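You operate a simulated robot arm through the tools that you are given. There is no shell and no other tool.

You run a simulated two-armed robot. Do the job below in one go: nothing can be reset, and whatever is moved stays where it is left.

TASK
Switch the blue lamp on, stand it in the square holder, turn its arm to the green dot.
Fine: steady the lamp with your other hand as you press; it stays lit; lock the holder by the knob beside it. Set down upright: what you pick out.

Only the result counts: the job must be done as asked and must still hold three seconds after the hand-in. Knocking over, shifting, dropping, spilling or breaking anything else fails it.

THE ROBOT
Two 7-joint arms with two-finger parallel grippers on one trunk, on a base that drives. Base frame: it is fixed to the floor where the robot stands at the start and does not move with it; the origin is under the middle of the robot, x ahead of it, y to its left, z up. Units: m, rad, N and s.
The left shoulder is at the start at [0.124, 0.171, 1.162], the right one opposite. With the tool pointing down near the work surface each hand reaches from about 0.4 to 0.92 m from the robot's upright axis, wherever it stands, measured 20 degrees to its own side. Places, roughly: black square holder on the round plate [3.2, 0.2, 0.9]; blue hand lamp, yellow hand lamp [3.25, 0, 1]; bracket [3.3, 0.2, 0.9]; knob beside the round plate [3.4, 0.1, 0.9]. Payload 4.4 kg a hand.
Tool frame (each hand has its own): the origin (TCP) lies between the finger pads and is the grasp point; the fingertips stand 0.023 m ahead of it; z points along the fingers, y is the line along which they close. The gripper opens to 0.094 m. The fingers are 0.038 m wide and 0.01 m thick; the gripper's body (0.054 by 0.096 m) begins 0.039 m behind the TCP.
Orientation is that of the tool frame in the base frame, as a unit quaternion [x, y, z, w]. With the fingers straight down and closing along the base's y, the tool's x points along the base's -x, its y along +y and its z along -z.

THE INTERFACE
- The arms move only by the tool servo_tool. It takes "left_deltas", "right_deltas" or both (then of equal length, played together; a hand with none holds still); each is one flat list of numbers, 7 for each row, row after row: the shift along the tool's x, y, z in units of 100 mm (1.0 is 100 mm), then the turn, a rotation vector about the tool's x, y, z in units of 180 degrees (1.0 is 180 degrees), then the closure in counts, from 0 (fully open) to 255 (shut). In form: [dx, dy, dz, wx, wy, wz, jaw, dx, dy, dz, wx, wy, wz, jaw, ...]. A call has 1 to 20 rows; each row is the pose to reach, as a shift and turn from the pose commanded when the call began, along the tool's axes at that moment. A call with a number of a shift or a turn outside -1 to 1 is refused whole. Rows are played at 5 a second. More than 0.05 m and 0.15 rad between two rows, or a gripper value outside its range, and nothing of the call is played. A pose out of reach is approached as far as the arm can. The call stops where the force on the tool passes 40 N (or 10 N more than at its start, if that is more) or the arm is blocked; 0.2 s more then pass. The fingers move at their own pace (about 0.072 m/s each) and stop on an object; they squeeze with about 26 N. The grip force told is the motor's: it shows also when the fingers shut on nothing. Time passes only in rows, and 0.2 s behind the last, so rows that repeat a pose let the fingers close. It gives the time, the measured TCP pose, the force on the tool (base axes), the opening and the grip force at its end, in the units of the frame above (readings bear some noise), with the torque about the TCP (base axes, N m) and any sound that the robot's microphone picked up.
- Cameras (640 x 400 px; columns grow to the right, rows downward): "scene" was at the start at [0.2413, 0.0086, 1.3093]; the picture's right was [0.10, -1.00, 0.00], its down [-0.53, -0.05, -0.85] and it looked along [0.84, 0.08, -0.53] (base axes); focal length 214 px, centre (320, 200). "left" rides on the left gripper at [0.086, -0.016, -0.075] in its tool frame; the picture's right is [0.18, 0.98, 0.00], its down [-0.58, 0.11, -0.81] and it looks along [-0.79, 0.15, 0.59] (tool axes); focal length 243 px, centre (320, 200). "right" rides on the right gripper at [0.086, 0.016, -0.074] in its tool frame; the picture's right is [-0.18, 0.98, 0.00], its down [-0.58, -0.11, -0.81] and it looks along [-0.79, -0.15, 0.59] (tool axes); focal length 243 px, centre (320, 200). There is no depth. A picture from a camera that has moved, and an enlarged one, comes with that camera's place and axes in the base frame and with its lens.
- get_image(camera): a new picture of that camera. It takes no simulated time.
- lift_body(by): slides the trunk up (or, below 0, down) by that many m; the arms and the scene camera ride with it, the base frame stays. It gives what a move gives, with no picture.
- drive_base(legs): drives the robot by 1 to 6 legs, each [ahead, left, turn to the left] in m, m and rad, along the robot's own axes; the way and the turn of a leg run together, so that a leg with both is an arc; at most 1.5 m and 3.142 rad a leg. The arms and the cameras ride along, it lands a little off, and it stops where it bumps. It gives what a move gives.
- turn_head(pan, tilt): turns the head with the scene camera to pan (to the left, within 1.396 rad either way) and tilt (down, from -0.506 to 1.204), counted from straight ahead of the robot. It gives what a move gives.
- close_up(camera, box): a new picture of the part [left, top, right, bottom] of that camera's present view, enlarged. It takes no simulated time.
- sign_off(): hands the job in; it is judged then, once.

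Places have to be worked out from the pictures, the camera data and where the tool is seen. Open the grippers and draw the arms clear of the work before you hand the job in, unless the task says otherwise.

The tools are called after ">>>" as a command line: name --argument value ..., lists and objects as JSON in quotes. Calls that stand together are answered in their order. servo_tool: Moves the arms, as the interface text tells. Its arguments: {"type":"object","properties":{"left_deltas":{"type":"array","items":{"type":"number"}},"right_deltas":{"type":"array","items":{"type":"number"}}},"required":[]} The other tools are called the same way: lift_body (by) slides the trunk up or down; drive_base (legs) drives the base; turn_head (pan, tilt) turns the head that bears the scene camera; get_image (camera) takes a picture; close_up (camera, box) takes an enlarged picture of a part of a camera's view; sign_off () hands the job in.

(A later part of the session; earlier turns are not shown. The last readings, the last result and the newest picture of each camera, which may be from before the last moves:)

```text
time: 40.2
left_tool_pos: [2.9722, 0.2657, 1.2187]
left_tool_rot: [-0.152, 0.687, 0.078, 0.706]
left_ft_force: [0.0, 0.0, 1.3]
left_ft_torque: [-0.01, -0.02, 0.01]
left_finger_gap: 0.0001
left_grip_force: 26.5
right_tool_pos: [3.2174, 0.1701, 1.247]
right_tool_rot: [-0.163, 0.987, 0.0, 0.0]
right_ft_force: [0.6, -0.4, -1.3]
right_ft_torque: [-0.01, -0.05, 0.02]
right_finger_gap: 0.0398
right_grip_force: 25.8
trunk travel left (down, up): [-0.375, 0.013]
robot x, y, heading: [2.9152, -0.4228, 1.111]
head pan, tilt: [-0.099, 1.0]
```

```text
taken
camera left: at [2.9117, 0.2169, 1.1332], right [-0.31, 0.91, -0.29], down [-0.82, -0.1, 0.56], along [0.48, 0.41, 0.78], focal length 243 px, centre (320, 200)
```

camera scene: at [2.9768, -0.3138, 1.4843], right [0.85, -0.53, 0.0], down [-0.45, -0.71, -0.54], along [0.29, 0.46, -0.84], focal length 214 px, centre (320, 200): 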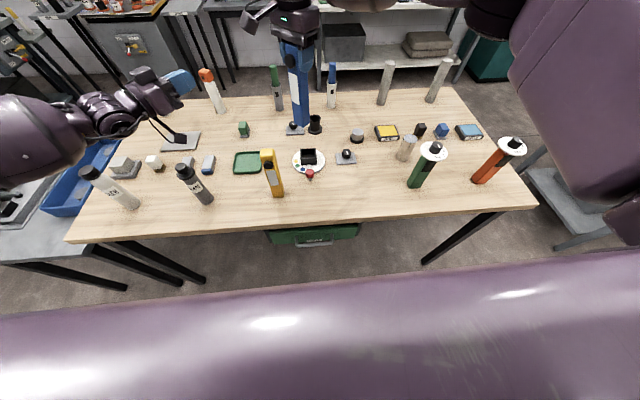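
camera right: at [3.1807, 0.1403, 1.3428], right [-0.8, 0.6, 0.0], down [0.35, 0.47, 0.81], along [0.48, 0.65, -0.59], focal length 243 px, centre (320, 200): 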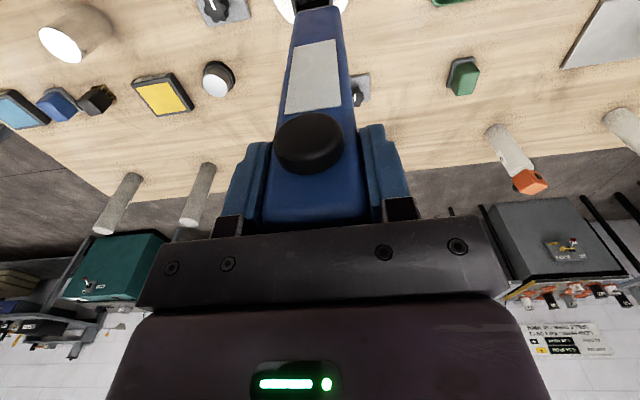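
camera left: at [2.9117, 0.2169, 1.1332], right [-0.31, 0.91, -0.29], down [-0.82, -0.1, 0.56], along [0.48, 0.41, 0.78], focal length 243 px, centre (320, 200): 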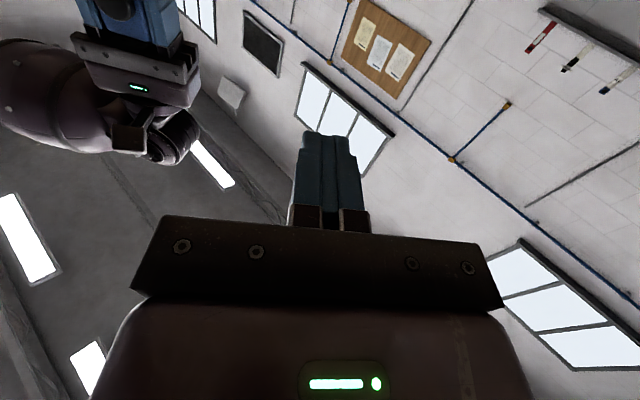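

Left hand now points exactly opposite to the button's face. I estimate the button at [3.191, 0.161, 1.243] and slide the left hand over to a standoff about 4 cm in front of it.

>>> servo_tool --left_deltas '[0, -0.25, 0.15, 0, 0, 0, 255, 0, -0.5, 0.3, 0, 0, 0, 255, 0, -0.75, 0.45, 0, 0, 0, 255, -0.03, -1.0, 0.6, 0, 0, 0, 255, -0.03, -1.0, 0.6, 0, 0, 0, 255]'

>>> servo_tool --left_deltas '[0, -0.24, 0.15, 0, 0, 0, 255, 0, -0.48, 0.3, 0, 0, 0, 255, 0, -0.709, 0.45, 0, 0, 0, 255, -0.01, -0.709, 0.5, 0, 0, 0, 255, -0.01, -0.709, 0.5, 0, 0, 0, 255]'

>>> get_image --camera "right"

>>> get_image --camera "scene"

>>> get_image --camera "left"

```text
time: 41.4
left_tool_pos: [3.0618, 0.1916, 1.2322]
left_tool_rot: [-0.152, 0.687, 0.079, 0.706]
left_ft_force: [0.1, 1.2, 0.2]
left_ft_torque: [-0.02, 0.03, -0.02]
left_finger_gap: 0.0
left_grip_force: 25.4
right_tool_pos: [3.2167, 0.1694, 1.2474]
right_tool_rot: [-0.163, 0.987, 0.0, 0.0]
right_ft_force: [0.1, 0.0, -2.4]
right_ft_torque: [0.01, 0.02, 0.02]
right_finger_gap: 0.04
right_grip_force: 26.5
trunk travel left (down, up): [-0.375, 0.013]
robot x, y, heading: [2.9135, -0.4231, 1.115]
head pan, tilt: [-0.099, 1.0]
```

```text
time: 42.6
left_tool_pos: [3.1321, 0.14, 1.2424]
left_tool_rot: [-0.151, 0.687, 0.078, 0.706]
left_ft_force: [-0.4, 0.2, 0.6]
left_ft_torque: [-0.01, -0.01, 0.01]
left_finger_gap: 0.0
left_grip_force: 26.1
right_tool_pos: [3.2181, 0.1692, 1.2476]
right_tool_rot: [-0.163, 0.987, 0.0, 0.0]
right_ft_force: [-0.5, 0.6, -1.8]
right_ft_torque: [0.0, 0.0, -0.02]
right_finger_gap: 0.0398
right_grip_force: 26.4
trunk travel left (down, up): [-0.375, 0.013]
robot x, y, heading: [2.915, -0.4235, 1.114]
head pan, tilt: [-0.099, 1.0]
```

```text
taken
camera right: at [3.1313, 0.1564, 1.3216], right [-0.14, 0.99, 0.0], down [0.59, 0.08, 0.81], along [0.8, 0.11, -0.59], focal length 243 px, centre (320, 200)
```

right: 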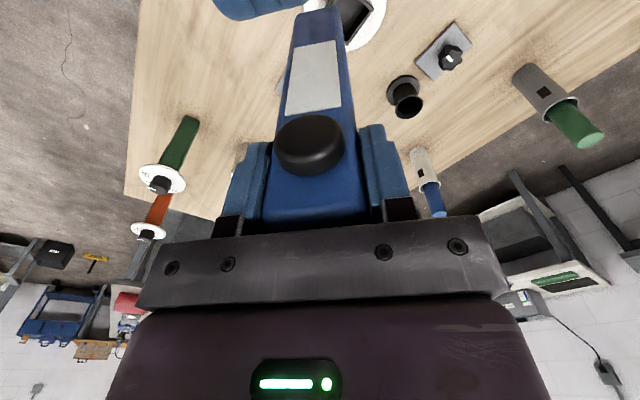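

```text
taken
camera scene: at [2.9766, -0.3139, 1.4843], right [0.85, -0.53, 0.0], down [-0.45, -0.71, -0.54], along [0.29, 0.46, -0.84], focal length 214 px, centre (320, 200)
```

scene: 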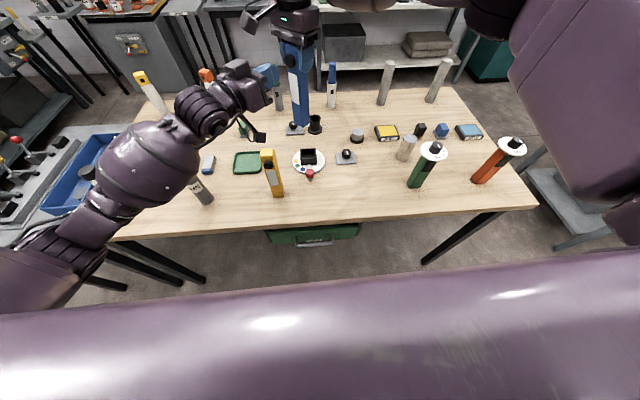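

```text
taken
camera left: at [3.0708, 0.0913, 1.1565], right [-0.31, 0.91, -0.29], down [-0.82, -0.1, 0.56], along [0.48, 0.41, 0.78], focal length 243 px, centre (320, 200)
```

left: 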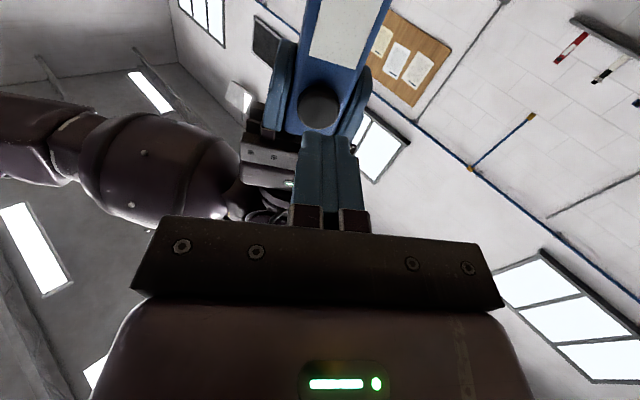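

Through the left camera the button sits at (320,105), just where I predict for a tip dead on line, with contact after about 40 mm. I advance gently and then press by small steps.

>>> servo_tool --left_deltas '[0, 0, 0.2, 0, 0, 0, 255, 0, 0, 0.34, 0, 0, 0, 255, 0, 0, 0.37, 0, 0, 0, 255, 0, 0, 0.4, 0, 0, 0, 255, 0, 0, 0.42, 0, 0, 0, 255]'

>>> get_image --camera "left"

```text
time: 43.8
left_tool_pos: [3.1715, 0.1548, 1.242]
left_tool_rot: [-0.151, 0.687, 0.079, 0.706]
left_ft_force: [-2.5, 0.1, -1.3]
left_ft_torque: [0.01, 0.02, 0.01]
left_finger_gap: 0.0
left_grip_force: 26.0
right_tool_pos: [3.2166, 0.171, 1.2472]
right_tool_rot: [-0.163, 0.987, 0.0, 0.0]
right_ft_force: [2.6, -0.1, -1.9]
right_ft_torque: [0.03, 0.03, 0.04]
right_finger_gap: 0.0397
right_grip_force: 25.2
trunk travel left (down, up): [-0.375, 0.013]
robot x, y, heading: [2.9147, -0.422, 1.115]
head pan, tilt: [-0.099, 1.0]
heard: click
```

```text
taken
camera left: at [3.1102, 0.1058, 1.1567], right [-0.31, 0.91, -0.29], down [-0.82, -0.1, 0.56], along [0.48, 0.41, 0.78], focal length 243 px, centre (320, 200)
```

left: 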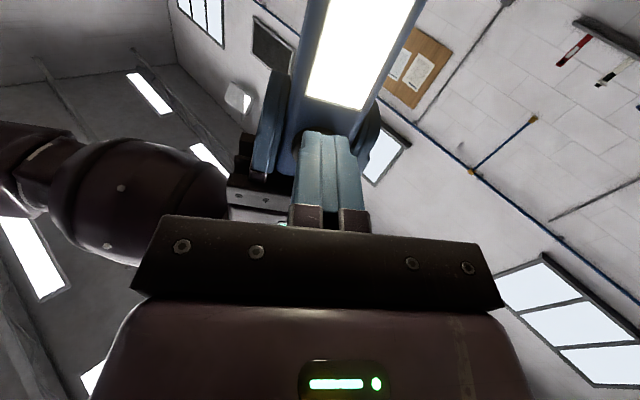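

A click was heard at about 2.5 N and the panel is lit. I draw the left hand back and see whether it stays lit.

>>> servo_tool --left_deltas '[0, 0, -0.2, 0, 0, 0, 255, 0, 0, -0.5, 0, 0, 0, 255, 0, 0, -0.8, 0, 0, 0, 255, 0, 0, -0.8, 0, 0, 0, 255, 0, 0, -0.8, 0, 0, 0, 255]'

>>> get_image --camera "left"

>>> get_image --camera "right"

```text
time: 45.0
left_tool_pos: [3.0943, 0.1293, 1.2415]
left_tool_rot: [-0.152, 0.687, 0.079, 0.706]
left_ft_force: [-1.9, 0.2, 0.3]
left_ft_torque: [-0.01, -0.01, 0.03]
left_finger_gap: 0.0
left_grip_force: 25.8
right_tool_pos: [3.2156, 0.1688, 1.2474]
right_tool_rot: [-0.164, 0.986, 0.0, 0.0]
right_ft_force: [0.5, -0.9, -1.2]
right_ft_torque: [-0.03, -0.02, 0.01]
right_finger_gap: 0.0397
right_grip_force: 25.7
trunk travel left (down, up): [-0.375, 0.013]
robot x, y, heading: [2.9122, -0.4244, 1.113]
head pan, tilt: [-0.099, 1.0]
```

```text
taken
camera left: at [3.0331, 0.08, 1.156], right [-0.31, 0.91, -0.29], down [-0.82, -0.1, 0.56], along [0.48, 0.41, 0.78], focal length 243 px, centre (320, 200)
```

left: 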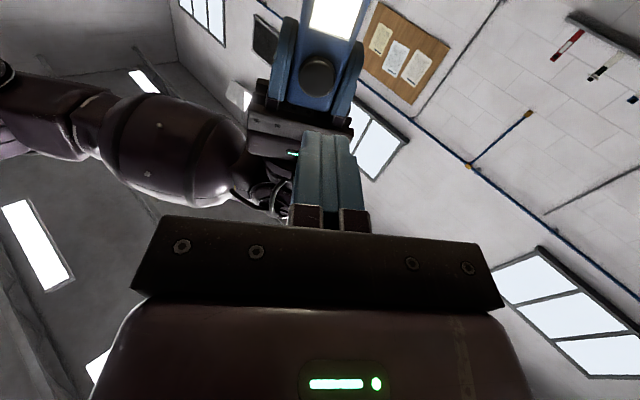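

```text
taken
camera right: at [3.1306, 0.1564, 1.3217], right [-0.14, 0.99, 0.0], down [0.59, 0.08, 0.81], along [0.8, 0.11, -0.59], focal length 243 px, centre (320, 200)
```

right: 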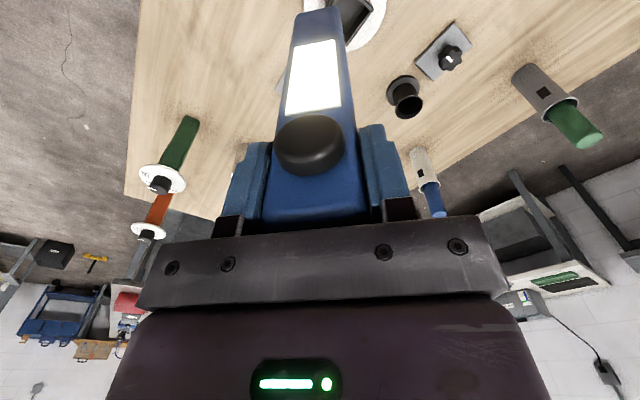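

It stays lit and the lamp hasn't slipped in the grip. I withdraw the left hand along its way in and turn the lamp back square.

>>> servo_tool --left_deltas '[0, 0.24, -0.15, 0, 0, 0, 255, 0, 0.48, -0.3, 0, 0, 0, 255, 0, 0.709, -0.45, 0, 0, 0, 255, 0, 1.0, -0.6, 0, 0, 0, 255, 0, 1.0, -0.6, 0, 0, 0, 255, 0, 1.0, -0.6, 0, 0, 0, 255, 0, 1.0, -0.6, 0, 0, 0, 255, 0, 1.0, -0.6, 0, 0, 0, 255]' --right_deltas '[0, 0, 0, 0, 0, 0, 255, 0, 0, 0, 0, 0, -0.04, 255, 0, 0, 0, 0, 0, -0.08, 255, 0, 0, 0, 0, 0, -0.12, 255, 0, 0, 0, 0, 0, -0.16, 255, 0, 0, 0, 0, 0, -0.2, 255, 0, 0, 0, 0, 0, -0.24, 255, 0, 0, 0, 0, 0, -0.25, 255]'

>>> get_image --camera "scene"

>>> close_up --camera "scene" --box '[280, 135, 370, 191]'

>>> get_image --camera "right"

```text
time: 46.8
left_tool_pos: [3.0054, 0.2056, 1.2312]
left_tool_rot: [-0.152, 0.687, 0.078, 0.706]
left_ft_force: [-0.7, -0.5, 1.0]
left_ft_torque: [-0.03, 0.02, -0.02]
left_finger_gap: 0.0001
left_grip_force: 25.9
right_tool_pos: [3.2159, 0.1702, 1.247]
right_tool_rot: [-0.529, 0.849, 0.0, -0.001]
right_ft_force: [0.2, 0.2, -1.6]
right_ft_torque: [0.0, -0.04, -0.02]
right_finger_gap: 0.0395
right_grip_force: 26.1
trunk travel left (down, up): [-0.375, 0.013]
robot x, y, heading: [2.9169, -0.4244, 1.117]
head pan, tilt: [-0.099, 1.0]
```

```text
taken
camera scene: at [2.9763, -0.3136, 1.4843], right [0.85, -0.53, 0.0], down [-0.45, -0.71, -0.54], along [0.29, 0.46, -0.84], focal length 214 px, centre (320, 200)
```

scene: 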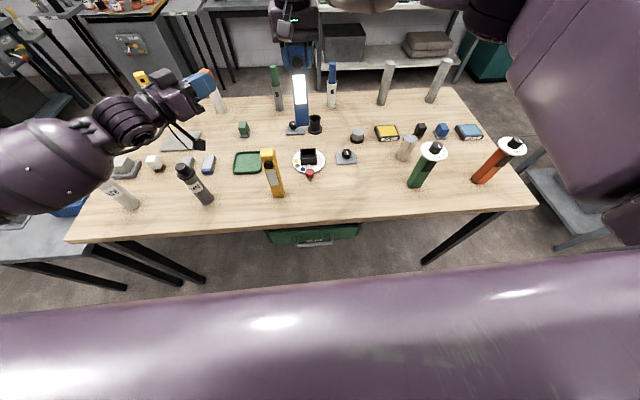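

```text
7.11 times, centred on (325, 163) of scene
camera zoom: at [2.9763, -0.3136, 1.4843], right [0.85, -0.53, 0.0], down [-0.45, -0.71, -0.54], along [0.29, 0.46, -0.84], focal length 1525 px, centre (284, 463)
```

zoom: 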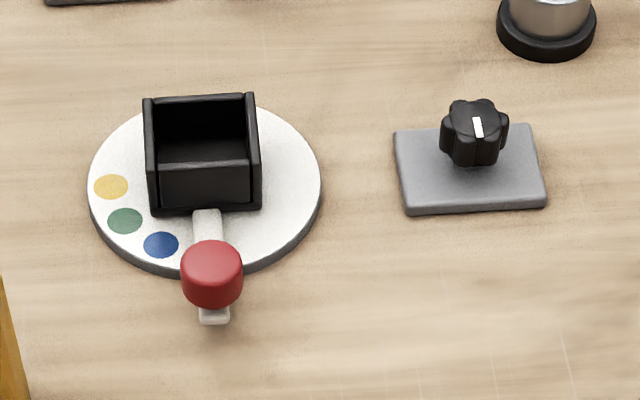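

```text
taken
camera right: at [3.1658, 0.0986, 1.3215], right [-0.8, 0.6, 0.0], down [0.35, 0.47, 0.81], along [0.48, 0.65, -0.59], focal length 243 px, centre (320, 200)
```

right: 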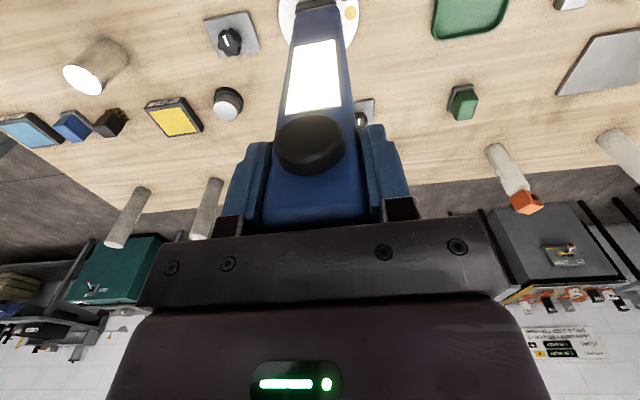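

From this view the holder's opening centre comes to about [3.2538, 0.2150], opening about 0.047 m for a 0.040 m lamp. I bring the lamp over it and down to about 25 mm above the rim, moving the left hand farther aside.

>>> servo_tool --right_deltas '[-0.2, -0.05, 0, 0, 0, 0, 255, -0.4, -0.1, 0.2, 0, 0, 0, 255, -0.57, -0.142, 0.4, 0, 0, 0, 255, -0.57, -0.142, 0.6, 0, 0, 0, 255, -0.57, -0.142, 0.8, 0, 0, 0, 255, -0.57, -0.142, 0.8, 0, 0, 0, 255]' --left_deltas '[0, 0.2, 0, 0, 0, 0, 255, 0, 0.4, 0, 0, 0, 0, 255, 0, 0.6, 0, 0, 0, 0, 255, 0, 0.8, 0, 0, 0, 0, 255, 0, 0.8, 0, 0, 0, 0, 255, 0, 0.8, 0, 0, 0, 0, 255]'

>>> servo_tool --right_deltas '[0, 0, 0.2, 0, 0, 0, 255, 0, 0, 0.4, 0, 0, 0, 255, 0, 0, 0.6, 0, 0, 0, 255, 0, 0, 0.8, 0, 0, 0, 255, 0, 0, 0.8, 0, 0, 0, 255]'

>>> close_up --camera "scene" --box '[270, 110, 370, 190]'

>>> get_image --camera "right"

>>> get_image --camera "left"

```text
time: 48.2
left_tool_pos: [2.9807, 0.2793, 1.2218]
left_tool_rot: [-0.152, 0.687, 0.079, 0.706]
left_ft_force: [0.4, -0.2, -0.2]
left_ft_torque: [-0.02, 0.02, 0.03]
left_finger_gap: 0.0
left_grip_force: 26.1
right_tool_pos: [3.2552, 0.2152, 1.167]
right_tool_rot: [-0.528, 0.849, 0.0, -0.001]
right_ft_force: [0.5, 0.6, -1.8]
right_ft_torque: [0.0, 0.01, 0.03]
right_finger_gap: 0.0397
right_grip_force: 25.6
trunk travel left (down, up): [-0.375, 0.013]
robot x, y, heading: [2.9121, -0.4214, 1.112]
head pan, tilt: [-0.099, 1.0]
```

```text
time: 49.4
left_tool_pos: [2.9815, 0.2806, 1.2224]
left_tool_rot: [-0.151, 0.687, 0.078, 0.706]
left_ft_force: [-0.1, -0.5, 0.1]
left_ft_torque: [0.03, 0.01, 0.0]
left_finger_gap: 0.0001
left_grip_force: 25.8
right_tool_pos: [3.2542, 0.2154, 1.0874]
right_tool_rot: [-0.529, 0.849, 0.0, -0.001]
right_ft_force: [0.0, -0.6, -1.9]
right_ft_torque: [0.02, 0.03, 0.03]
right_finger_gap: 0.0399
right_grip_force: 25.8
trunk travel left (down, up): [-0.375, 0.013]
robot x, y, heading: [2.9151, -0.4263, 1.114]
head pan, tilt: [-0.099, 1.0]
```

```text
5.00 times, centred on (320, 150) of scene
camera zoom: at [2.9764, -0.3139, 1.4843], right [0.85, -0.53, 0.0], down [-0.45, -0.71, -0.54], along [0.29, 0.46, -0.84], focal length 1072 px, centre (320, 450)
```

zoom: 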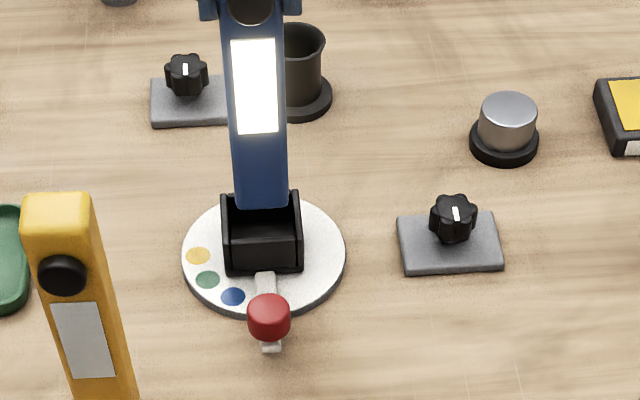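

```text
taken
camera right: at [3.2033, 0.1438, 1.1618], right [-0.8, 0.6, 0.0], down [0.35, 0.47, 0.81], along [0.48, 0.65, -0.59], focal length 243 px, centre (320, 200)
```

right: 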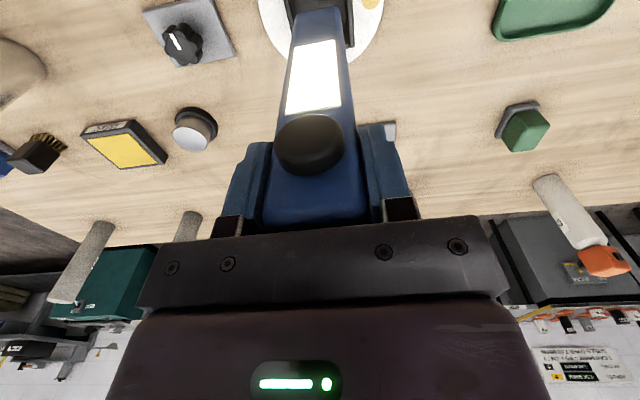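

```text
taken
camera left: at [2.9202, 0.23, 1.1365], right [-0.31, 0.91, -0.29], down [-0.82, -0.1, 0.56], along [0.48, 0.41, 0.78], focal length 243 px, centre (320, 200)
```

left: 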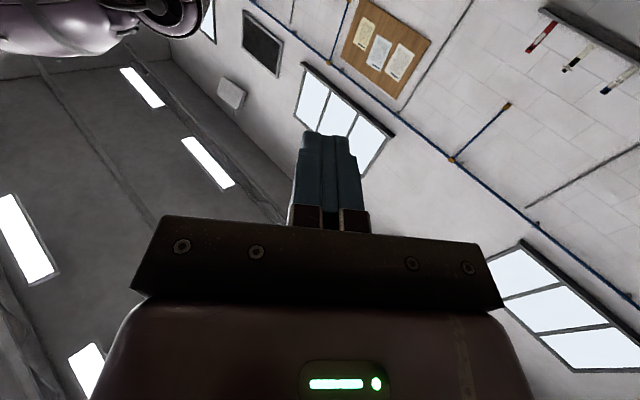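

I enlarge the lamp foot and holder to check the fit before lowering.

>>> close_up --camera "scene" --box '[304, 140, 336, 168]'

>>> close_up --camera "right" --box '[250, 0, 400, 100]'

```text
14.29 times, centred on (320, 154) of scene
camera zoom: at [2.9764, -0.3139, 1.4843], right [0.85, -0.53, 0.0], down [-0.45, -0.71, -0.54], along [0.29, 0.46, -0.84], focal length 3064 px, centre (320, 857)
```

zoom: 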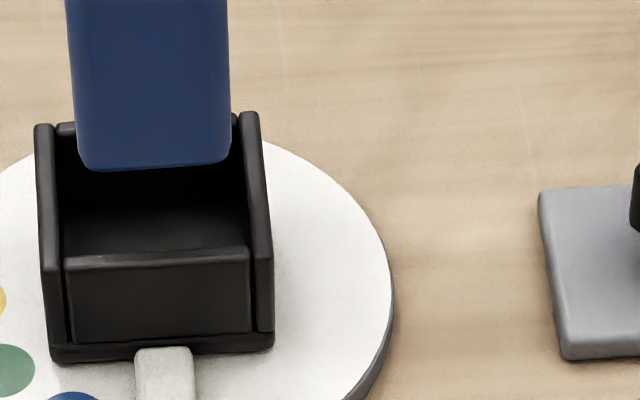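

```text
4.00 times, centred on (325, 50) of right
camera zoom: at [3.2033, 0.1438, 1.1618], right [-0.8, 0.6, 0.0], down [0.35, 0.47, 0.81], along [0.48, 0.65, -0.59], focal length 970 px, centre (300, 800)
```

zoom: 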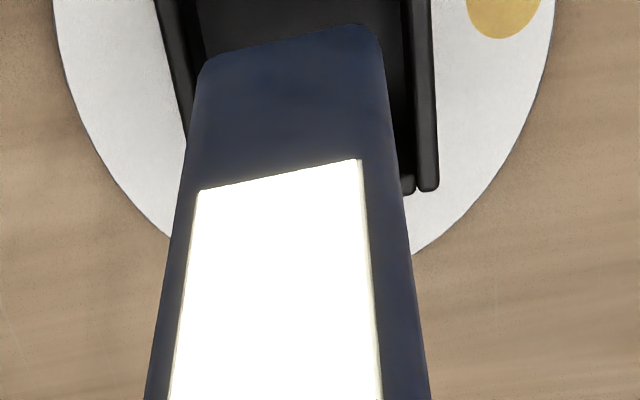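

Both views put the lamp laterally centred and about 1.5 mm too far ahead. I correct that and lower the foot just past the rim.

>>> servo_tool --right_deltas '[0.015, 0, 0.0, 0, 0, 0, 255, 0.015, 0, 0.1, 0, 0, 0, 255, 0.015, 0, 0.18, 0, 0, 0, 255, 0.015, 0, 0.24, 0, 0, 0, 255, 0.015, 0, 0.28, 0, 0, 0, 255, 0.015, 0, 0.32, 0, 0, 0, 255]'

>>> close_up --camera "scene" --box '[304, 140, 336, 168]'

```text
time: 50.8
left_tool_pos: [2.9825, 0.2798, 1.2219]
left_tool_rot: [-0.152, 0.687, 0.08, 0.706]
left_ft_force: [-0.7, 0.0, 0.4]
left_ft_torque: [0.01, -0.01, -0.02]
left_finger_gap: 0.0001
left_grip_force: 26.1
right_tool_pos: [3.2551, 0.2135, 1.0551]
right_tool_rot: [-0.529, 0.849, 0.0, 0.001]
right_ft_force: [-0.3, -0.2, -1.5]
right_ft_torque: [0.01, 0.02, -0.01]
right_finger_gap: 0.0399
right_grip_force: 26.2
trunk travel left (down, up): [-0.375, 0.013]
robot x, y, heading: [2.9146, -0.4233, 1.11]
head pan, tilt: [-0.099, 1.0]
```

```text
14.29 times, centred on (320, 154) of scene
camera zoom: at [2.9764, -0.3136, 1.4843], right [0.85, -0.53, 0.0], down [-0.45, -0.71, -0.54], along [0.29, 0.46, -0.84], focal length 3064 px, centre (320, 857)
```

zoom: 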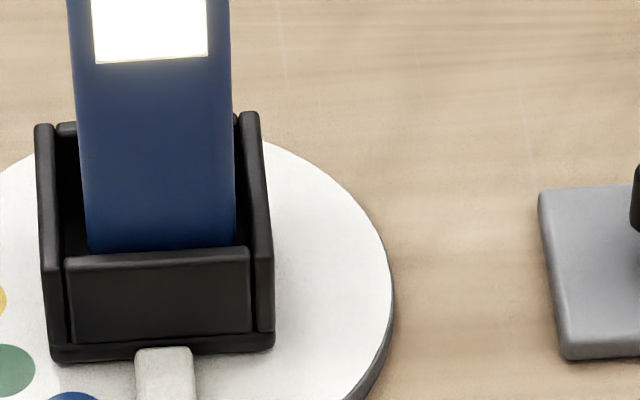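

The foot is inside the rim without contact. I nudge 1 mm left and lower until it seats.

>>> servo_tool --right_deltas '[0, 0.01, 0.05, 0, 0, 0, 255, 0, 0.01, 0.1, 0, 0, 0, 255, 0, 0.01, 0.14, 0, 0, 0, 255, 0, 0.01, 0.17, 0, 0, 0, 255, 0, 0.01, 0.2, 0, 0, 0, 255]'

>>> close_up --camera "scene" --box '[304, 140, 336, 168]'

```text
time: 52.0
left_tool_pos: [2.9817, 0.2788, 1.2209]
left_tool_rot: [-0.151, 0.687, 0.078, 0.706]
left_ft_force: [0.5, 0.2, 0.1]
left_ft_torque: [0.01, 0.02, 0.02]
left_finger_gap: 0.0
left_grip_force: 25.9
right_tool_pos: [3.2538, 0.2132, 1.0372]
right_tool_rot: [-0.528, 0.849, 0.001, 0.001]
right_ft_force: [0.1, -1.0, 9.8]
right_ft_torque: [-0.46, 0.06, -0.01]
right_finger_gap: 0.0399
right_grip_force: 25.9
trunk travel left (down, up): [-0.375, 0.013]
robot x, y, heading: [2.9128, -0.4231, 1.113]
head pan, tilt: [-0.099, 1.0]
```

```text
14.29 times, centred on (320, 154) of scene
camera zoom: at [2.9759, -0.3148, 1.4845], right [0.85, -0.53, 0.0], down [-0.44, -0.71, -0.54], along [0.29, 0.46, -0.84], focal length 3064 px, centre (320, 857)
```

zoom: 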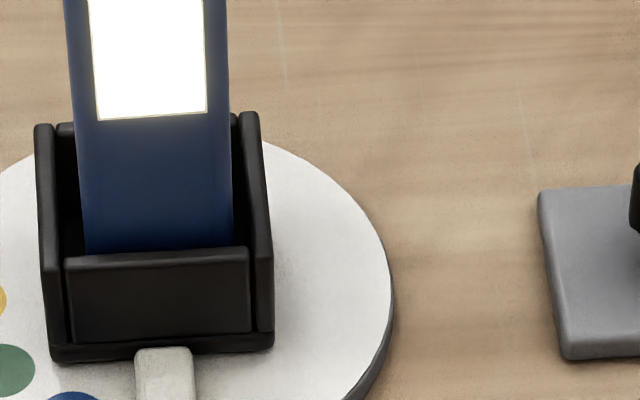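

Contact: about 11 N upward with the foot at z≈0.861, which fits the holder's floor. I ease off 2 mm of push, then open the right gripper.

>>> servo_tool --right_deltas '[0, 0, -0.02, 0, 0, 0, 255, 0, 0, -0.02, 0, 0, 0, 200, 0, 0, -0.02, 0, 0, 0, 100, 0, 0, -0.02, 0, 0, 0, 0, 0, 0, -0.02, 0, 0, 0, 0, 0, 0, -0.02, 0, 0, 0, 0, 0, 0, -0.02, 0, 0, 0, 0]'

>>> get_image --camera "right"

>>> close_up --camera "scene" --box '[270, 90, 370, 170]'

```text
time: 53.6
left_tool_pos: [2.9815, 0.2801, 1.2215]
left_tool_rot: [-0.152, 0.687, 0.079, 0.706]
left_ft_force: [0.0, 0.7, -0.4]
left_ft_torque: [-0.01, 0.01, -0.01]
left_finger_gap: 0.0001
left_grip_force: 25.7
right_tool_pos: [3.2536, 0.2135, 1.0377]
right_tool_rot: [-0.528, 0.849, -0.001, -0.001]
right_ft_force: [-0.1, -1.2, 0.8]
right_ft_torque: [0.0, -0.02, -0.01]
right_finger_gap: 0.0939
right_grip_force: 0.0
trunk travel left (down, up): [-0.375, 0.013]
robot x, y, heading: [2.9127, -0.4269, 1.112]
head pan, tilt: [-0.099, 1.0]
```

```text
taken
camera right: at [3.202, 0.1424, 1.1117], right [-0.8, 0.6, 0.0], down [0.35, 0.47, 0.81], along [0.48, 0.65, -0.59], focal length 243 px, centre (320, 200)
```

right: 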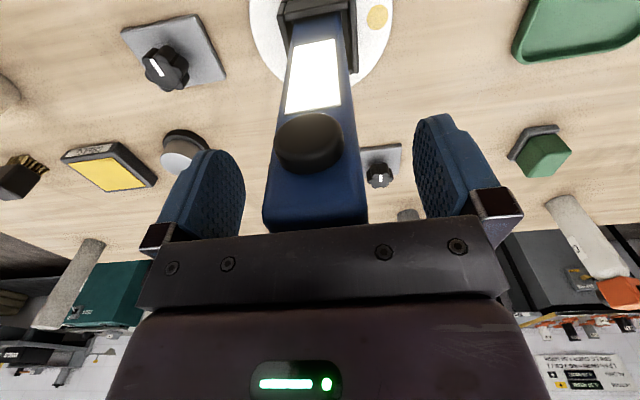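

```text
5.00 times, centred on (320, 130) of scene
camera zoom: at [2.9763, -0.3138, 1.4843], right [0.85, -0.53, 0.0], down [-0.45, -0.71, -0.54], along [0.29, 0.46, -0.84], focal length 1072 px, centre (320, 550)
```

zoom: 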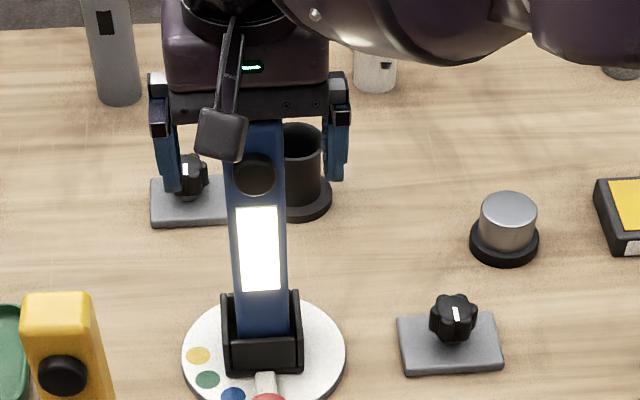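

The lamp stands lit in the holder, and the gripper is open. I raise the right hand straight up clear of the lamp while the left hand lifts and yaws back towards straight ahead.

>>> close_up --camera "right" --box '[110, 10, 240, 100]'

>>> servo_tool --right_deltas '[0, 0, -0.1, 0, 0, 0, 0, 0, 0, -0.3, 0, 0, 0, 0, 0, 0, -0.5, 0, 0, 0, 0, 0, 0, -0.7, 0, 0, 0, 0, 0, 0, -0.85, 0, 0, 0, 0, 0, 0, -1.0, 0, 0, 0, 0]' --left_deltas '[-0.1, 0, 0, -0.0323, 0, 0, 255, -0.2, 0, 0, -0.0647, 0, 0, 255, -0.3, 0, 0, -0.097, 0, 0, 255, -0.4, 0, 0, -0.1293, 0, 0, 255, -0.5, 0, 0, -0.1617, 0, 0, 255, -0.6, 0, 0, -0.194, 0, 0, 255]'

>>> close_up --camera "scene" --box '[280, 80, 380, 190]'

```text
4.44 times, centred on (175, 55) of right
camera zoom: at [3.202, 0.1424, 1.1117], right [-0.8, 0.6, 0.0], down [0.35, 0.47, 0.81], along [0.48, 0.65, -0.59], focal length 1078 px, centre (964, 844)
```

zoom: 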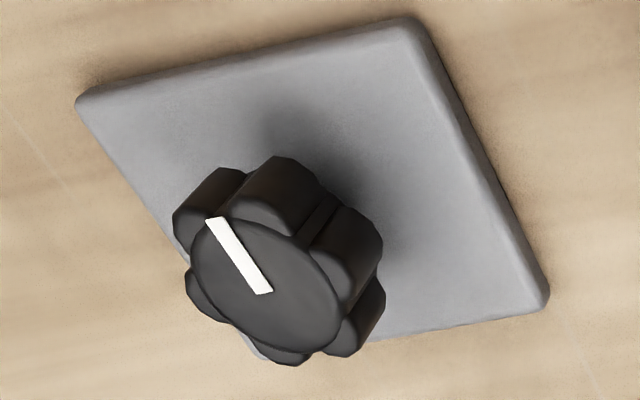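

```text
time: 55.0
left_tool_pos: [2.9792, 0.2845, 1.2801]
left_tool_rot: [-0.355, 0.633, 0.282, 0.627]
left_ft_force: [-0.5, 0.2, -0.1]
left_ft_torque: [0.01, 0.0, -0.02]
left_finger_gap: 0.0
left_grip_force: 25.9
right_tool_pos: [3.2538, 0.2127, 1.1379]
right_tool_rot: [-0.528, 0.849, 0.001, -0.001]
right_ft_force: [-0.1, -0.9, 0.6]
right_ft_torque: [-0.04, -0.04, 0.0]
right_finger_gap: 0.094
right_grip_force: 0.1
trunk travel left (down, up): [-0.375, 0.013]
robot x, y, heading: [2.9158, -0.4243, 1.118]
head pan, tilt: [-0.099, 1.0]
```

```text
3.64 times, centred on (330, 135) of scene
camera zoom: at [2.9782, -0.3147, 1.4842], right [0.85, -0.53, 0.0], down [-0.45, -0.71, -0.54], along [0.28, 0.46, -0.84], focal length 780 px, centre (284, 436)
```

zoom: 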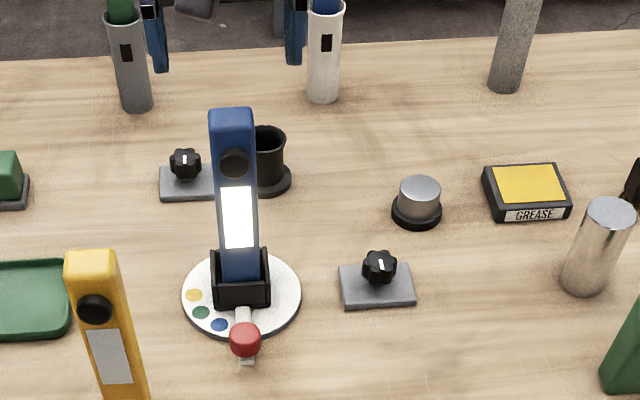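

Triangulation puts the lock knob's centre at about [3.383, 0.145], top z≈0.889, its white mark pointing at me; the red knob of the arm is at about [3.211, 0.133], top 0.886. I now swing the right hand off to the right and pitch the left hand down.

>>> servo_tool --right_deltas '[0, -0.05, -0.1, 0, 0, 0, 0, 0, -0.1, -0.2, 0, 0, 0, 0, 0, -0.2, -0.3, 0, 0, 0, 0, 0, -0.3, -0.4, 0, 0, 0, 0, 0, -0.4, -0.4, 0, 0, 0, 0, 0, -0.5, -0.4, 0, 0, 0, 0, 0, -0.6, -0.4, 0, 0, 0, 0, 0, -0.7, -0.4, 0, 0, 0, 0, 0, -0.8, -0.4, 0, 0, 0, 0, 0, -0.9, -0.4, 0, 0, 0, 0, 0, -1.0, -0.4, 0, 0, 0, 0, 0, -1.0, -0.4, 0, 0, 0, 0]' --left_deltas '[0, 0, 0, 0, 0.04, 0, 200, 0, 0, 0, 0, 0.08, 0, 100, 0, 0, 0, 0, 0.12, 0, 100, 0, 0, 0, 0, 0.16, 0, 100, 0, 0, 0, 0, 0.2, 0, 100, 0, 0, 0, 0, 0.24, 0, 100, 0, 0, 0, 0, 0.28, 0, 100, 0, 0, 0, 0, 0.32, 0, 100, 0, 0, 0, 0, 0.36, 0, 100, 0, 0, 0, 0, 0.4, 0, 100, 0, 0, 0, 0, 0.44, 0, 100, 0, 0, 0, 0, 0.48, 0, 100]'

>>> get_image --camera "scene"

```text
time: 57.6
left_tool_pos: [2.9783, 0.2857, 1.281]
left_tool_rot: [-0.453, 0.891, -0.04, 0.024]
left_ft_force: [0.0, 1.0, -0.4]
left_ft_torque: [-0.01, 0.0, 0.0]
left_finger_gap: 0.0573
left_grip_force: 0.0
right_tool_pos: [3.3431, 0.171, 1.1765]
right_tool_rot: [-0.528, 0.849, 0.0, 0.001]
right_ft_force: [1.2, 0.6, 0.5]
right_ft_torque: [0.02, 0.03, -0.03]
right_finger_gap: 0.0941
right_grip_force: 0.0
trunk travel left (down, up): [-0.375, 0.013]
robot x, y, heading: [2.914, -0.4268, 1.119]
head pan, tilt: [-0.099, 1.0]
```

```text
taken
camera scene: at [2.9768, -0.3135, 1.4843], right [0.85, -0.53, 0.0], down [-0.45, -0.71, -0.54], along [0.29, 0.46, -0.84], focal length 214 px, centre (320, 200)
```

scene: 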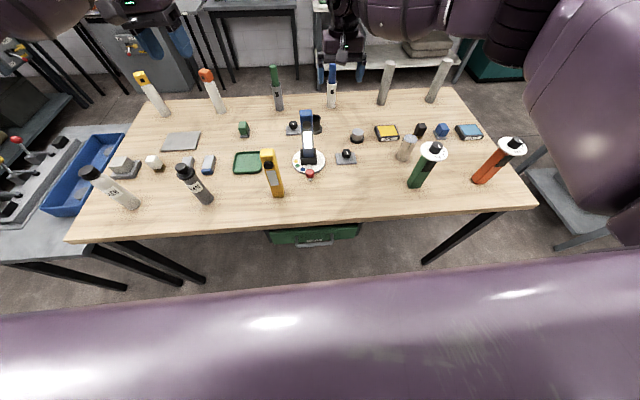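

The lamp, lit, stands in the holder. I level the left hand, then move it toward the red knob at height, yawed about 30° so its camera keeps clear of the yellow lamp.

>>> servo_tool --left_deltas '[0, -0.25, 0, -0.0296, 0, 0, 100, 0, -0.5, 0, -0.0296, 0, 0, 100, 0, -0.75, 0, -0.0296, 0, 0, 100, 0, -1.0, 0, -0.0296, 0, 0, 100, 0, -1.0, 0, -0.0296, 0, 0, 100]'

>>> servo_tool --left_deltas '[0, -0.16, 0, 0, 0, -0.037, 100, 0, -0.33, 0, 0, 0, -0.074, 100, 0, -0.5, 0, 0, 0, -0.111, 100, 0, -0.67, 0, 0, 0, -0.148, 100, 0, -0.83, 0, 0, 0, -0.185, 100, 0, -1.0, 0, 0, 0, -0.222, 100, 0, -1.0, 0, 0, 0, -0.222, 100]'

>>> get_image --camera "scene"

>>> get_image --camera "left"

```text
time: 58.8
left_tool_pos: [3.0589, 0.2257, 1.2901]
left_tool_rot: [-0.454, 0.891, 0.002, 0.004]
left_ft_force: [-0.4, 0.0, 0.2]
left_ft_torque: [0.03, -0.02, 0.01]
left_finger_gap: 0.0571
left_grip_force: 0.0
right_tool_pos: [3.3421, 0.1693, 1.1772]
right_tool_rot: [-0.528, 0.849, 0.0, 0.0]
right_ft_force: [0.6, 0.5, 0.1]
right_ft_torque: [0.0, -0.01, -0.02]
right_finger_gap: 0.0939
right_grip_force: 0.1
trunk travel left (down, up): [-0.375, 0.013]
robot x, y, heading: [2.9178, -0.4284, 1.111]
head pan, tilt: [-0.099, 1.0]
```

```text
time: 60.4
left_tool_pos: [3.139, 0.1656, 1.2909]
left_tool_rot: [0.731, -0.682, 0.0, -0.005]
left_ft_force: [0.3, -0.3, -1.2]
left_ft_torque: [0.04, -0.02, -0.01]
left_finger_gap: 0.0571
left_grip_force: 0.0
right_tool_pos: [3.343, 0.171, 1.1779]
right_tool_rot: [-0.528, 0.849, -0.001, 0.001]
right_ft_force: [0.7, -0.1, -0.8]
right_ft_torque: [-0.03, 0.01, 0.04]
right_finger_gap: 0.0941
right_grip_force: 0.0
trunk travel left (down, up): [-0.375, 0.013]
robot x, y, heading: [2.9156, -0.4259, 1.111]
head pan, tilt: [-0.099, 1.0]
```

```text
taken
camera scene: at [2.9758, -0.3136, 1.4843], right [0.85, -0.53, 0.0], down [-0.44, -0.71, -0.54], along [0.29, 0.46, -0.84], focal length 214 px, centre (320, 200)
```

scene: 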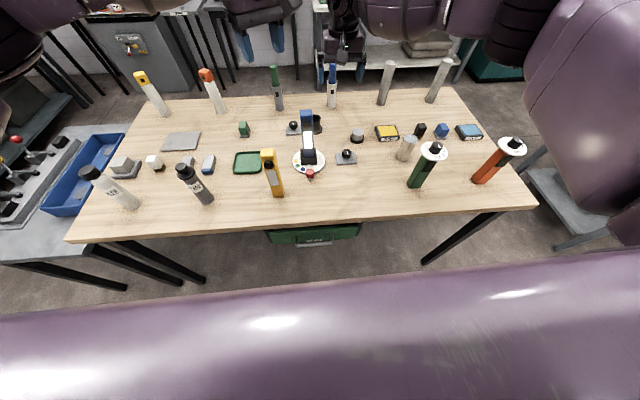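

```text
taken
camera left: at [3.1614, 0.0793, 1.3636], right [-0.97, -0.25, -0.01], down [-0.15, 0.57, 0.81], along [-0.2, 0.79, -0.59], focal length 243 px, centre (320, 200)
```

left: 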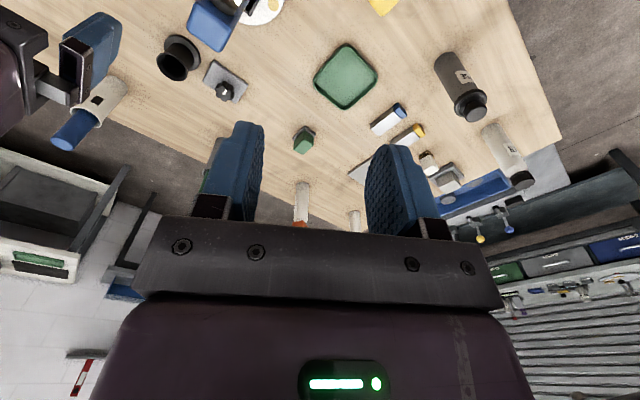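

The left hand is level and yawed as planned. I position it above the red knob and start descending.

>>> servo_tool --left_deltas '[0.12, -0.23, 0, 0, 0, 0, 100, 0.25, -0.46, 0.2, 0, 0, 0, 100, 0.375, -0.699, 0.45, 0, 0, 0, 100, 0.375, -0.699, 0.75, 0, 0, 0, 100, 0.375, -0.699, 1.0, 0, 0, 0, 100, 0.375, -0.699, 1.0, 0, 0, 0, 100]'

>>> get_image --camera "left"

>>> get_image --camera "scene"

>>> get_image --camera "right"

```text
time: 61.8
left_tool_pos: [3.2122, 0.1344, 1.1912]
left_tool_rot: [0.73, -0.683, -0.001, -0.005]
left_ft_force: [-0.4, 0.3, 0.0]
left_ft_torque: [-0.04, -0.05, 0.01]
left_finger_gap: 0.0573
left_grip_force: 0.1
right_tool_pos: [3.3429, 0.1683, 1.1782]
right_tool_rot: [-0.528, 0.849, 0.0, 0.0]
right_ft_force: [-0.6, 0.2, 0.6]
right_ft_torque: [0.02, 0.03, 0.0]
right_finger_gap: 0.0941
right_grip_force: 0.0
trunk travel left (down, up): [-0.375, 0.013]
robot x, y, heading: [2.9157, -0.426, 1.112]
head pan, tilt: [-0.099, 1.0]
```

```text
taken
camera left: at [3.2342, 0.0473, 1.2642], right [-0.97, -0.25, -0.01], down [-0.15, 0.57, 0.81], along [-0.2, 0.79, -0.59], focal length 243 px, centre (320, 200)
```

left: 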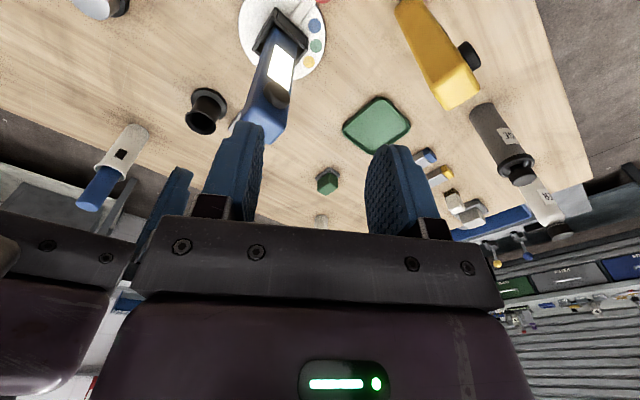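

```text
taken
camera scene: at [2.9761, -0.314, 1.4844], right [0.85, -0.53, 0.0], down [-0.45, -0.71, -0.54], along [0.29, 0.46, -0.84], focal length 214 px, centre (320, 200)
```

scene: 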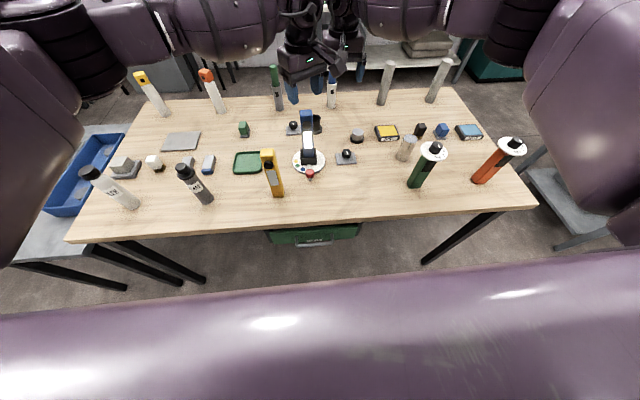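

```text
taken
camera right: at [3.291, 0.0981, 1.2516], right [-0.8, 0.6, 0.0], down [0.35, 0.47, 0.81], along [0.48, 0.65, -0.59], focal length 243 px, centre (320, 200)
```

right: 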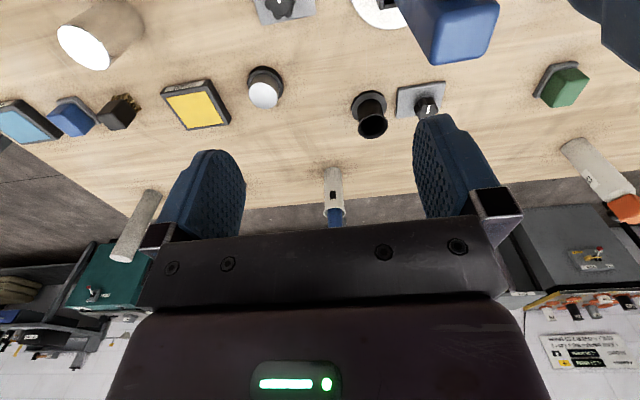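

The two hands are close together, so I move the right one 10 cm further to the right before lowering the left.

>>> servo_tool --right_deltas '[0, -0.25, 0, 0, 0, 0, 0, 0, -0.5, 0, 0, 0, 0, 0, 0, -0.75, -0.1, 0, 0, 0, 0, 0, -1.0, -0.2, 0, 0, 0, 0, 0, -1.0, -0.2, 0, 0, 0, 0]'

>>> servo_tool --left_deltas '[0, 0, 0.25, 0, 0, 0, 100, 0, 0, 0.5, 0, 0, 0, 100, 0, 0, 0.75, 0, 0, 0, 100, 0, 0, 1.0, 0, 0, 0, 100, 0, 0, 1.0, 0, 0, 0, 100]'

>>> get_image --camera "left"

>>> get_image --camera "scene"

```text
time: 63.0
left_tool_pos: [3.2117, 0.1352, 1.1899]
left_tool_rot: [0.73, -0.683, -0.001, -0.005]
left_ft_force: [-0.5, -0.5, -0.1]
left_ft_torque: [0.02, 0.0, 0.01]
left_finger_gap: 0.0572
left_grip_force: 0.1
right_tool_pos: [3.4319, 0.125, 1.1967]
right_tool_rot: [-0.528, 0.849, 0.0, 0.0]
right_ft_force: [-0.1, -0.1, 0.5]
right_ft_torque: [-0.03, -0.03, 0.01]
right_finger_gap: 0.0939
right_grip_force: 0.0
trunk travel left (down, up): [-0.375, 0.013]
robot x, y, heading: [2.9141, -0.4273, 1.113]
head pan, tilt: [-0.099, 1.0]
```

```text
time: 64.2
left_tool_pos: [3.2118, 0.1371, 1.0906]
left_tool_rot: [0.73, -0.683, -0.002, -0.005]
left_ft_force: [-0.5, 0.8, 0.1]
left_ft_torque: [0.02, -0.02, 0.0]
left_finger_gap: 0.0572
left_grip_force: 0.0
right_tool_pos: [3.4328, 0.1237, 1.198]
right_tool_rot: [-0.528, 0.849, 0.0, 0.0]
right_ft_force: [-0.8, -0.2, -0.5]
right_ft_torque: [-0.03, 0.03, 0.01]
right_finger_gap: 0.0942
right_grip_force: 0.1
trunk travel left (down, up): [-0.375, 0.013]
robot x, y, heading: [2.9122, -0.4256, 1.111]
head pan, tilt: [-0.099, 1.0]
```

```text
taken
camera left: at [3.2349, 0.0489, 1.1641], right [-0.97, -0.25, -0.01], down [-0.15, 0.57, 0.81], along [-0.2, 0.79, -0.59], focal length 243 px, centre (320, 200)
```

left: 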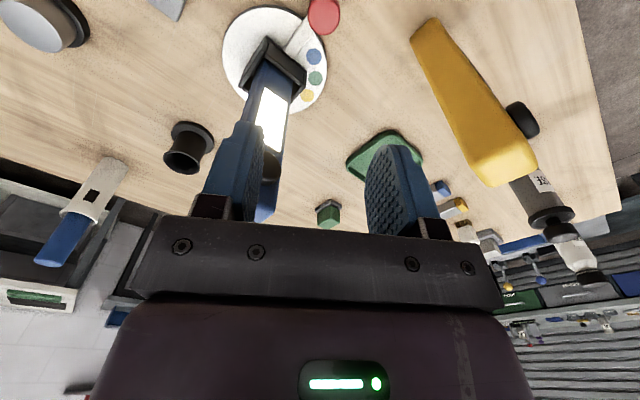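

```text
taken
camera scene: at [2.9762, -0.314, 1.4844], right [0.85, -0.53, 0.0], down [-0.45, -0.71, -0.54], along [0.29, 0.46, -0.84], focal length 214 px, centre (320, 200)
```

scene: 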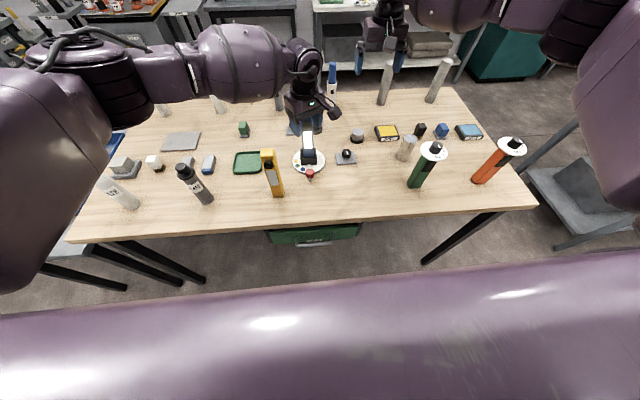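

The red knob shows about 5 mm toward the tool's +x side. I correct for that and go down another 10 cm.

>>> servo_tool --left_deltas '[0.065, 0, 0.2, 0, 0, 0, 100, 0.065, 0, 0.4, 0, 0, 0, 100, 0.065, 0, 0.6, 0, 0, 0, 100, 0.065, 0, 0.8, 0, 0, 0, 100, 0.065, 0, 1.0, 0, 0, 0, 100, 0.065, 0, 1.0, 0, 0, 0, 100]'

>>> get_image --camera "left"

>>> close_up --camera "scene" --box '[260, 80, 380, 190]'

```text
time: 65.6
left_tool_pos: [3.2136, 0.1313, 0.9895]
left_tool_rot: [0.73, -0.683, -0.001, -0.005]
left_ft_force: [-0.6, 0.8, 0.1]
left_ft_torque: [-0.01, -0.02, 0.0]
left_finger_gap: 0.0574
left_grip_force: 0.1
right_tool_pos: [3.4321, 0.124, 1.1976]
right_tool_rot: [-0.529, 0.849, 0.001, -0.001]
right_ft_force: [-0.7, 0.1, 0.0]
right_ft_torque: [-0.01, 0.02, -0.02]
right_finger_gap: 0.094
right_grip_force: 0.1
trunk travel left (down, up): [-0.375, 0.013]
robot x, y, heading: [2.9143, -0.4244, 1.115]
head pan, tilt: [-0.099, 1.0]
```

```text
taken
camera left: at [3.2357, 0.0433, 1.0637], right [-0.97, -0.25, -0.01], down [-0.15, 0.57, 0.81], along [-0.2, 0.79, -0.59], focal length 243 px, centre (320, 200)
```

left: 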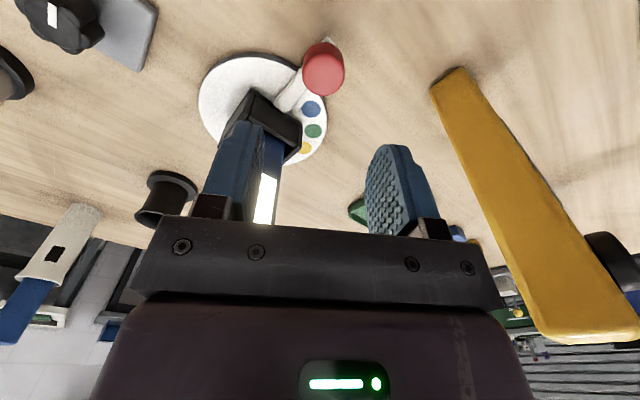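

```text
3.64 times, centred on (320, 135) of scene
camera zoom: at [2.9762, -0.3139, 1.4844], right [0.85, -0.53, 0.0], down [-0.45, -0.71, -0.54], along [0.29, 0.46, -0.84], focal length 780 px, centre (320, 436)
```

zoom: 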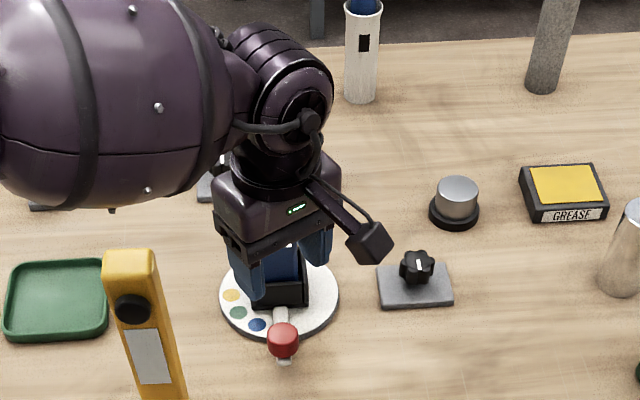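

Knob is 2 mm off in x and y; I correct and descend the last 10 cm to grasp height (TCP z≈0.890).

>>> servo_tool --left_deltas '[0.035, 0.015, 0.2, 0, 0, 0, 100, 0.035, 0.015, 0.4, 0, 0, 0, 100, 0.035, 0.015, 0.6, 0, 0, 0, 100, 0.035, 0.015, 0.8, 0, 0, 0, 100, 0.035, 0.015, 0.9, 0, 0, 0, 100, 0.035, 0.015, 0.98, 0, 0, 0, 100, 0.035, 0.015, 0.98, 0, 0, 0, 100]'

>>> get_image --camera "left"

>>> close_up --camera "scene" --box '[280, 130, 360, 190]'

```text
time: 67.2
left_tool_pos: [3.2135, 0.1283, 0.8938]
left_tool_rot: [0.73, -0.683, -0.001, -0.006]
left_ft_force: [0.0, -0.5, -0.6]
left_ft_torque: [0.0, 0.03, -0.02]
left_finger_gap: 0.057
left_grip_force: 0.1
right_tool_pos: [3.4321, 0.1242, 1.1975]
right_tool_rot: [-0.528, 0.85, 0.0, 0.0]
right_ft_force: [0.4, -0.3, 0.3]
right_ft_torque: [-0.01, -0.01, 0.01]
right_finger_gap: 0.0939
right_grip_force: 0.1
trunk travel left (down, up): [-0.375, 0.013]
robot x, y, heading: [2.9147, -0.4242, 1.113]
head pan, tilt: [-0.099, 1.0]
```

```text
taken
camera left: at [3.2354, 0.0399, 0.9673], right [-0.97, -0.25, -0.01], down [-0.15, 0.56, 0.81], along [-0.2, 0.79, -0.58], focal length 243 px, centre (320, 200)
```

left: 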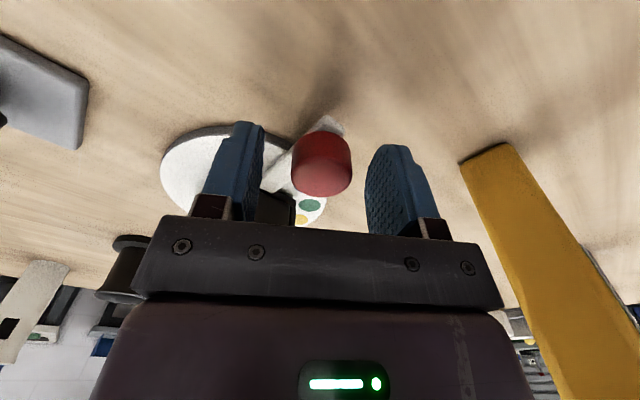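

```text
6.67 times, centred on (320, 160) of scene
camera zoom: at [2.976, -0.3147, 1.4845], right [0.85, -0.53, 0.0], down [-0.44, -0.71, -0.54], along [0.29, 0.46, -0.84], focal length 1430 px, centre (320, 467)
```

zoom: 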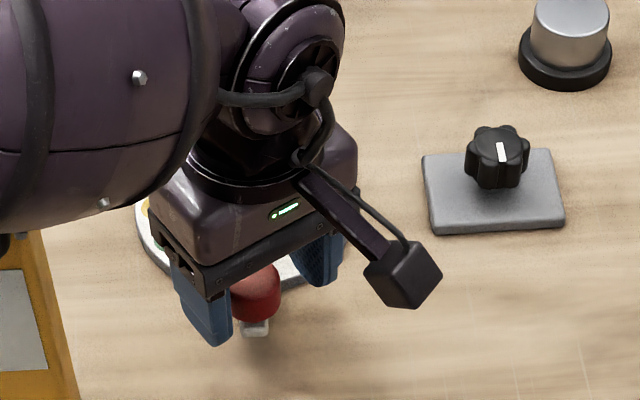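

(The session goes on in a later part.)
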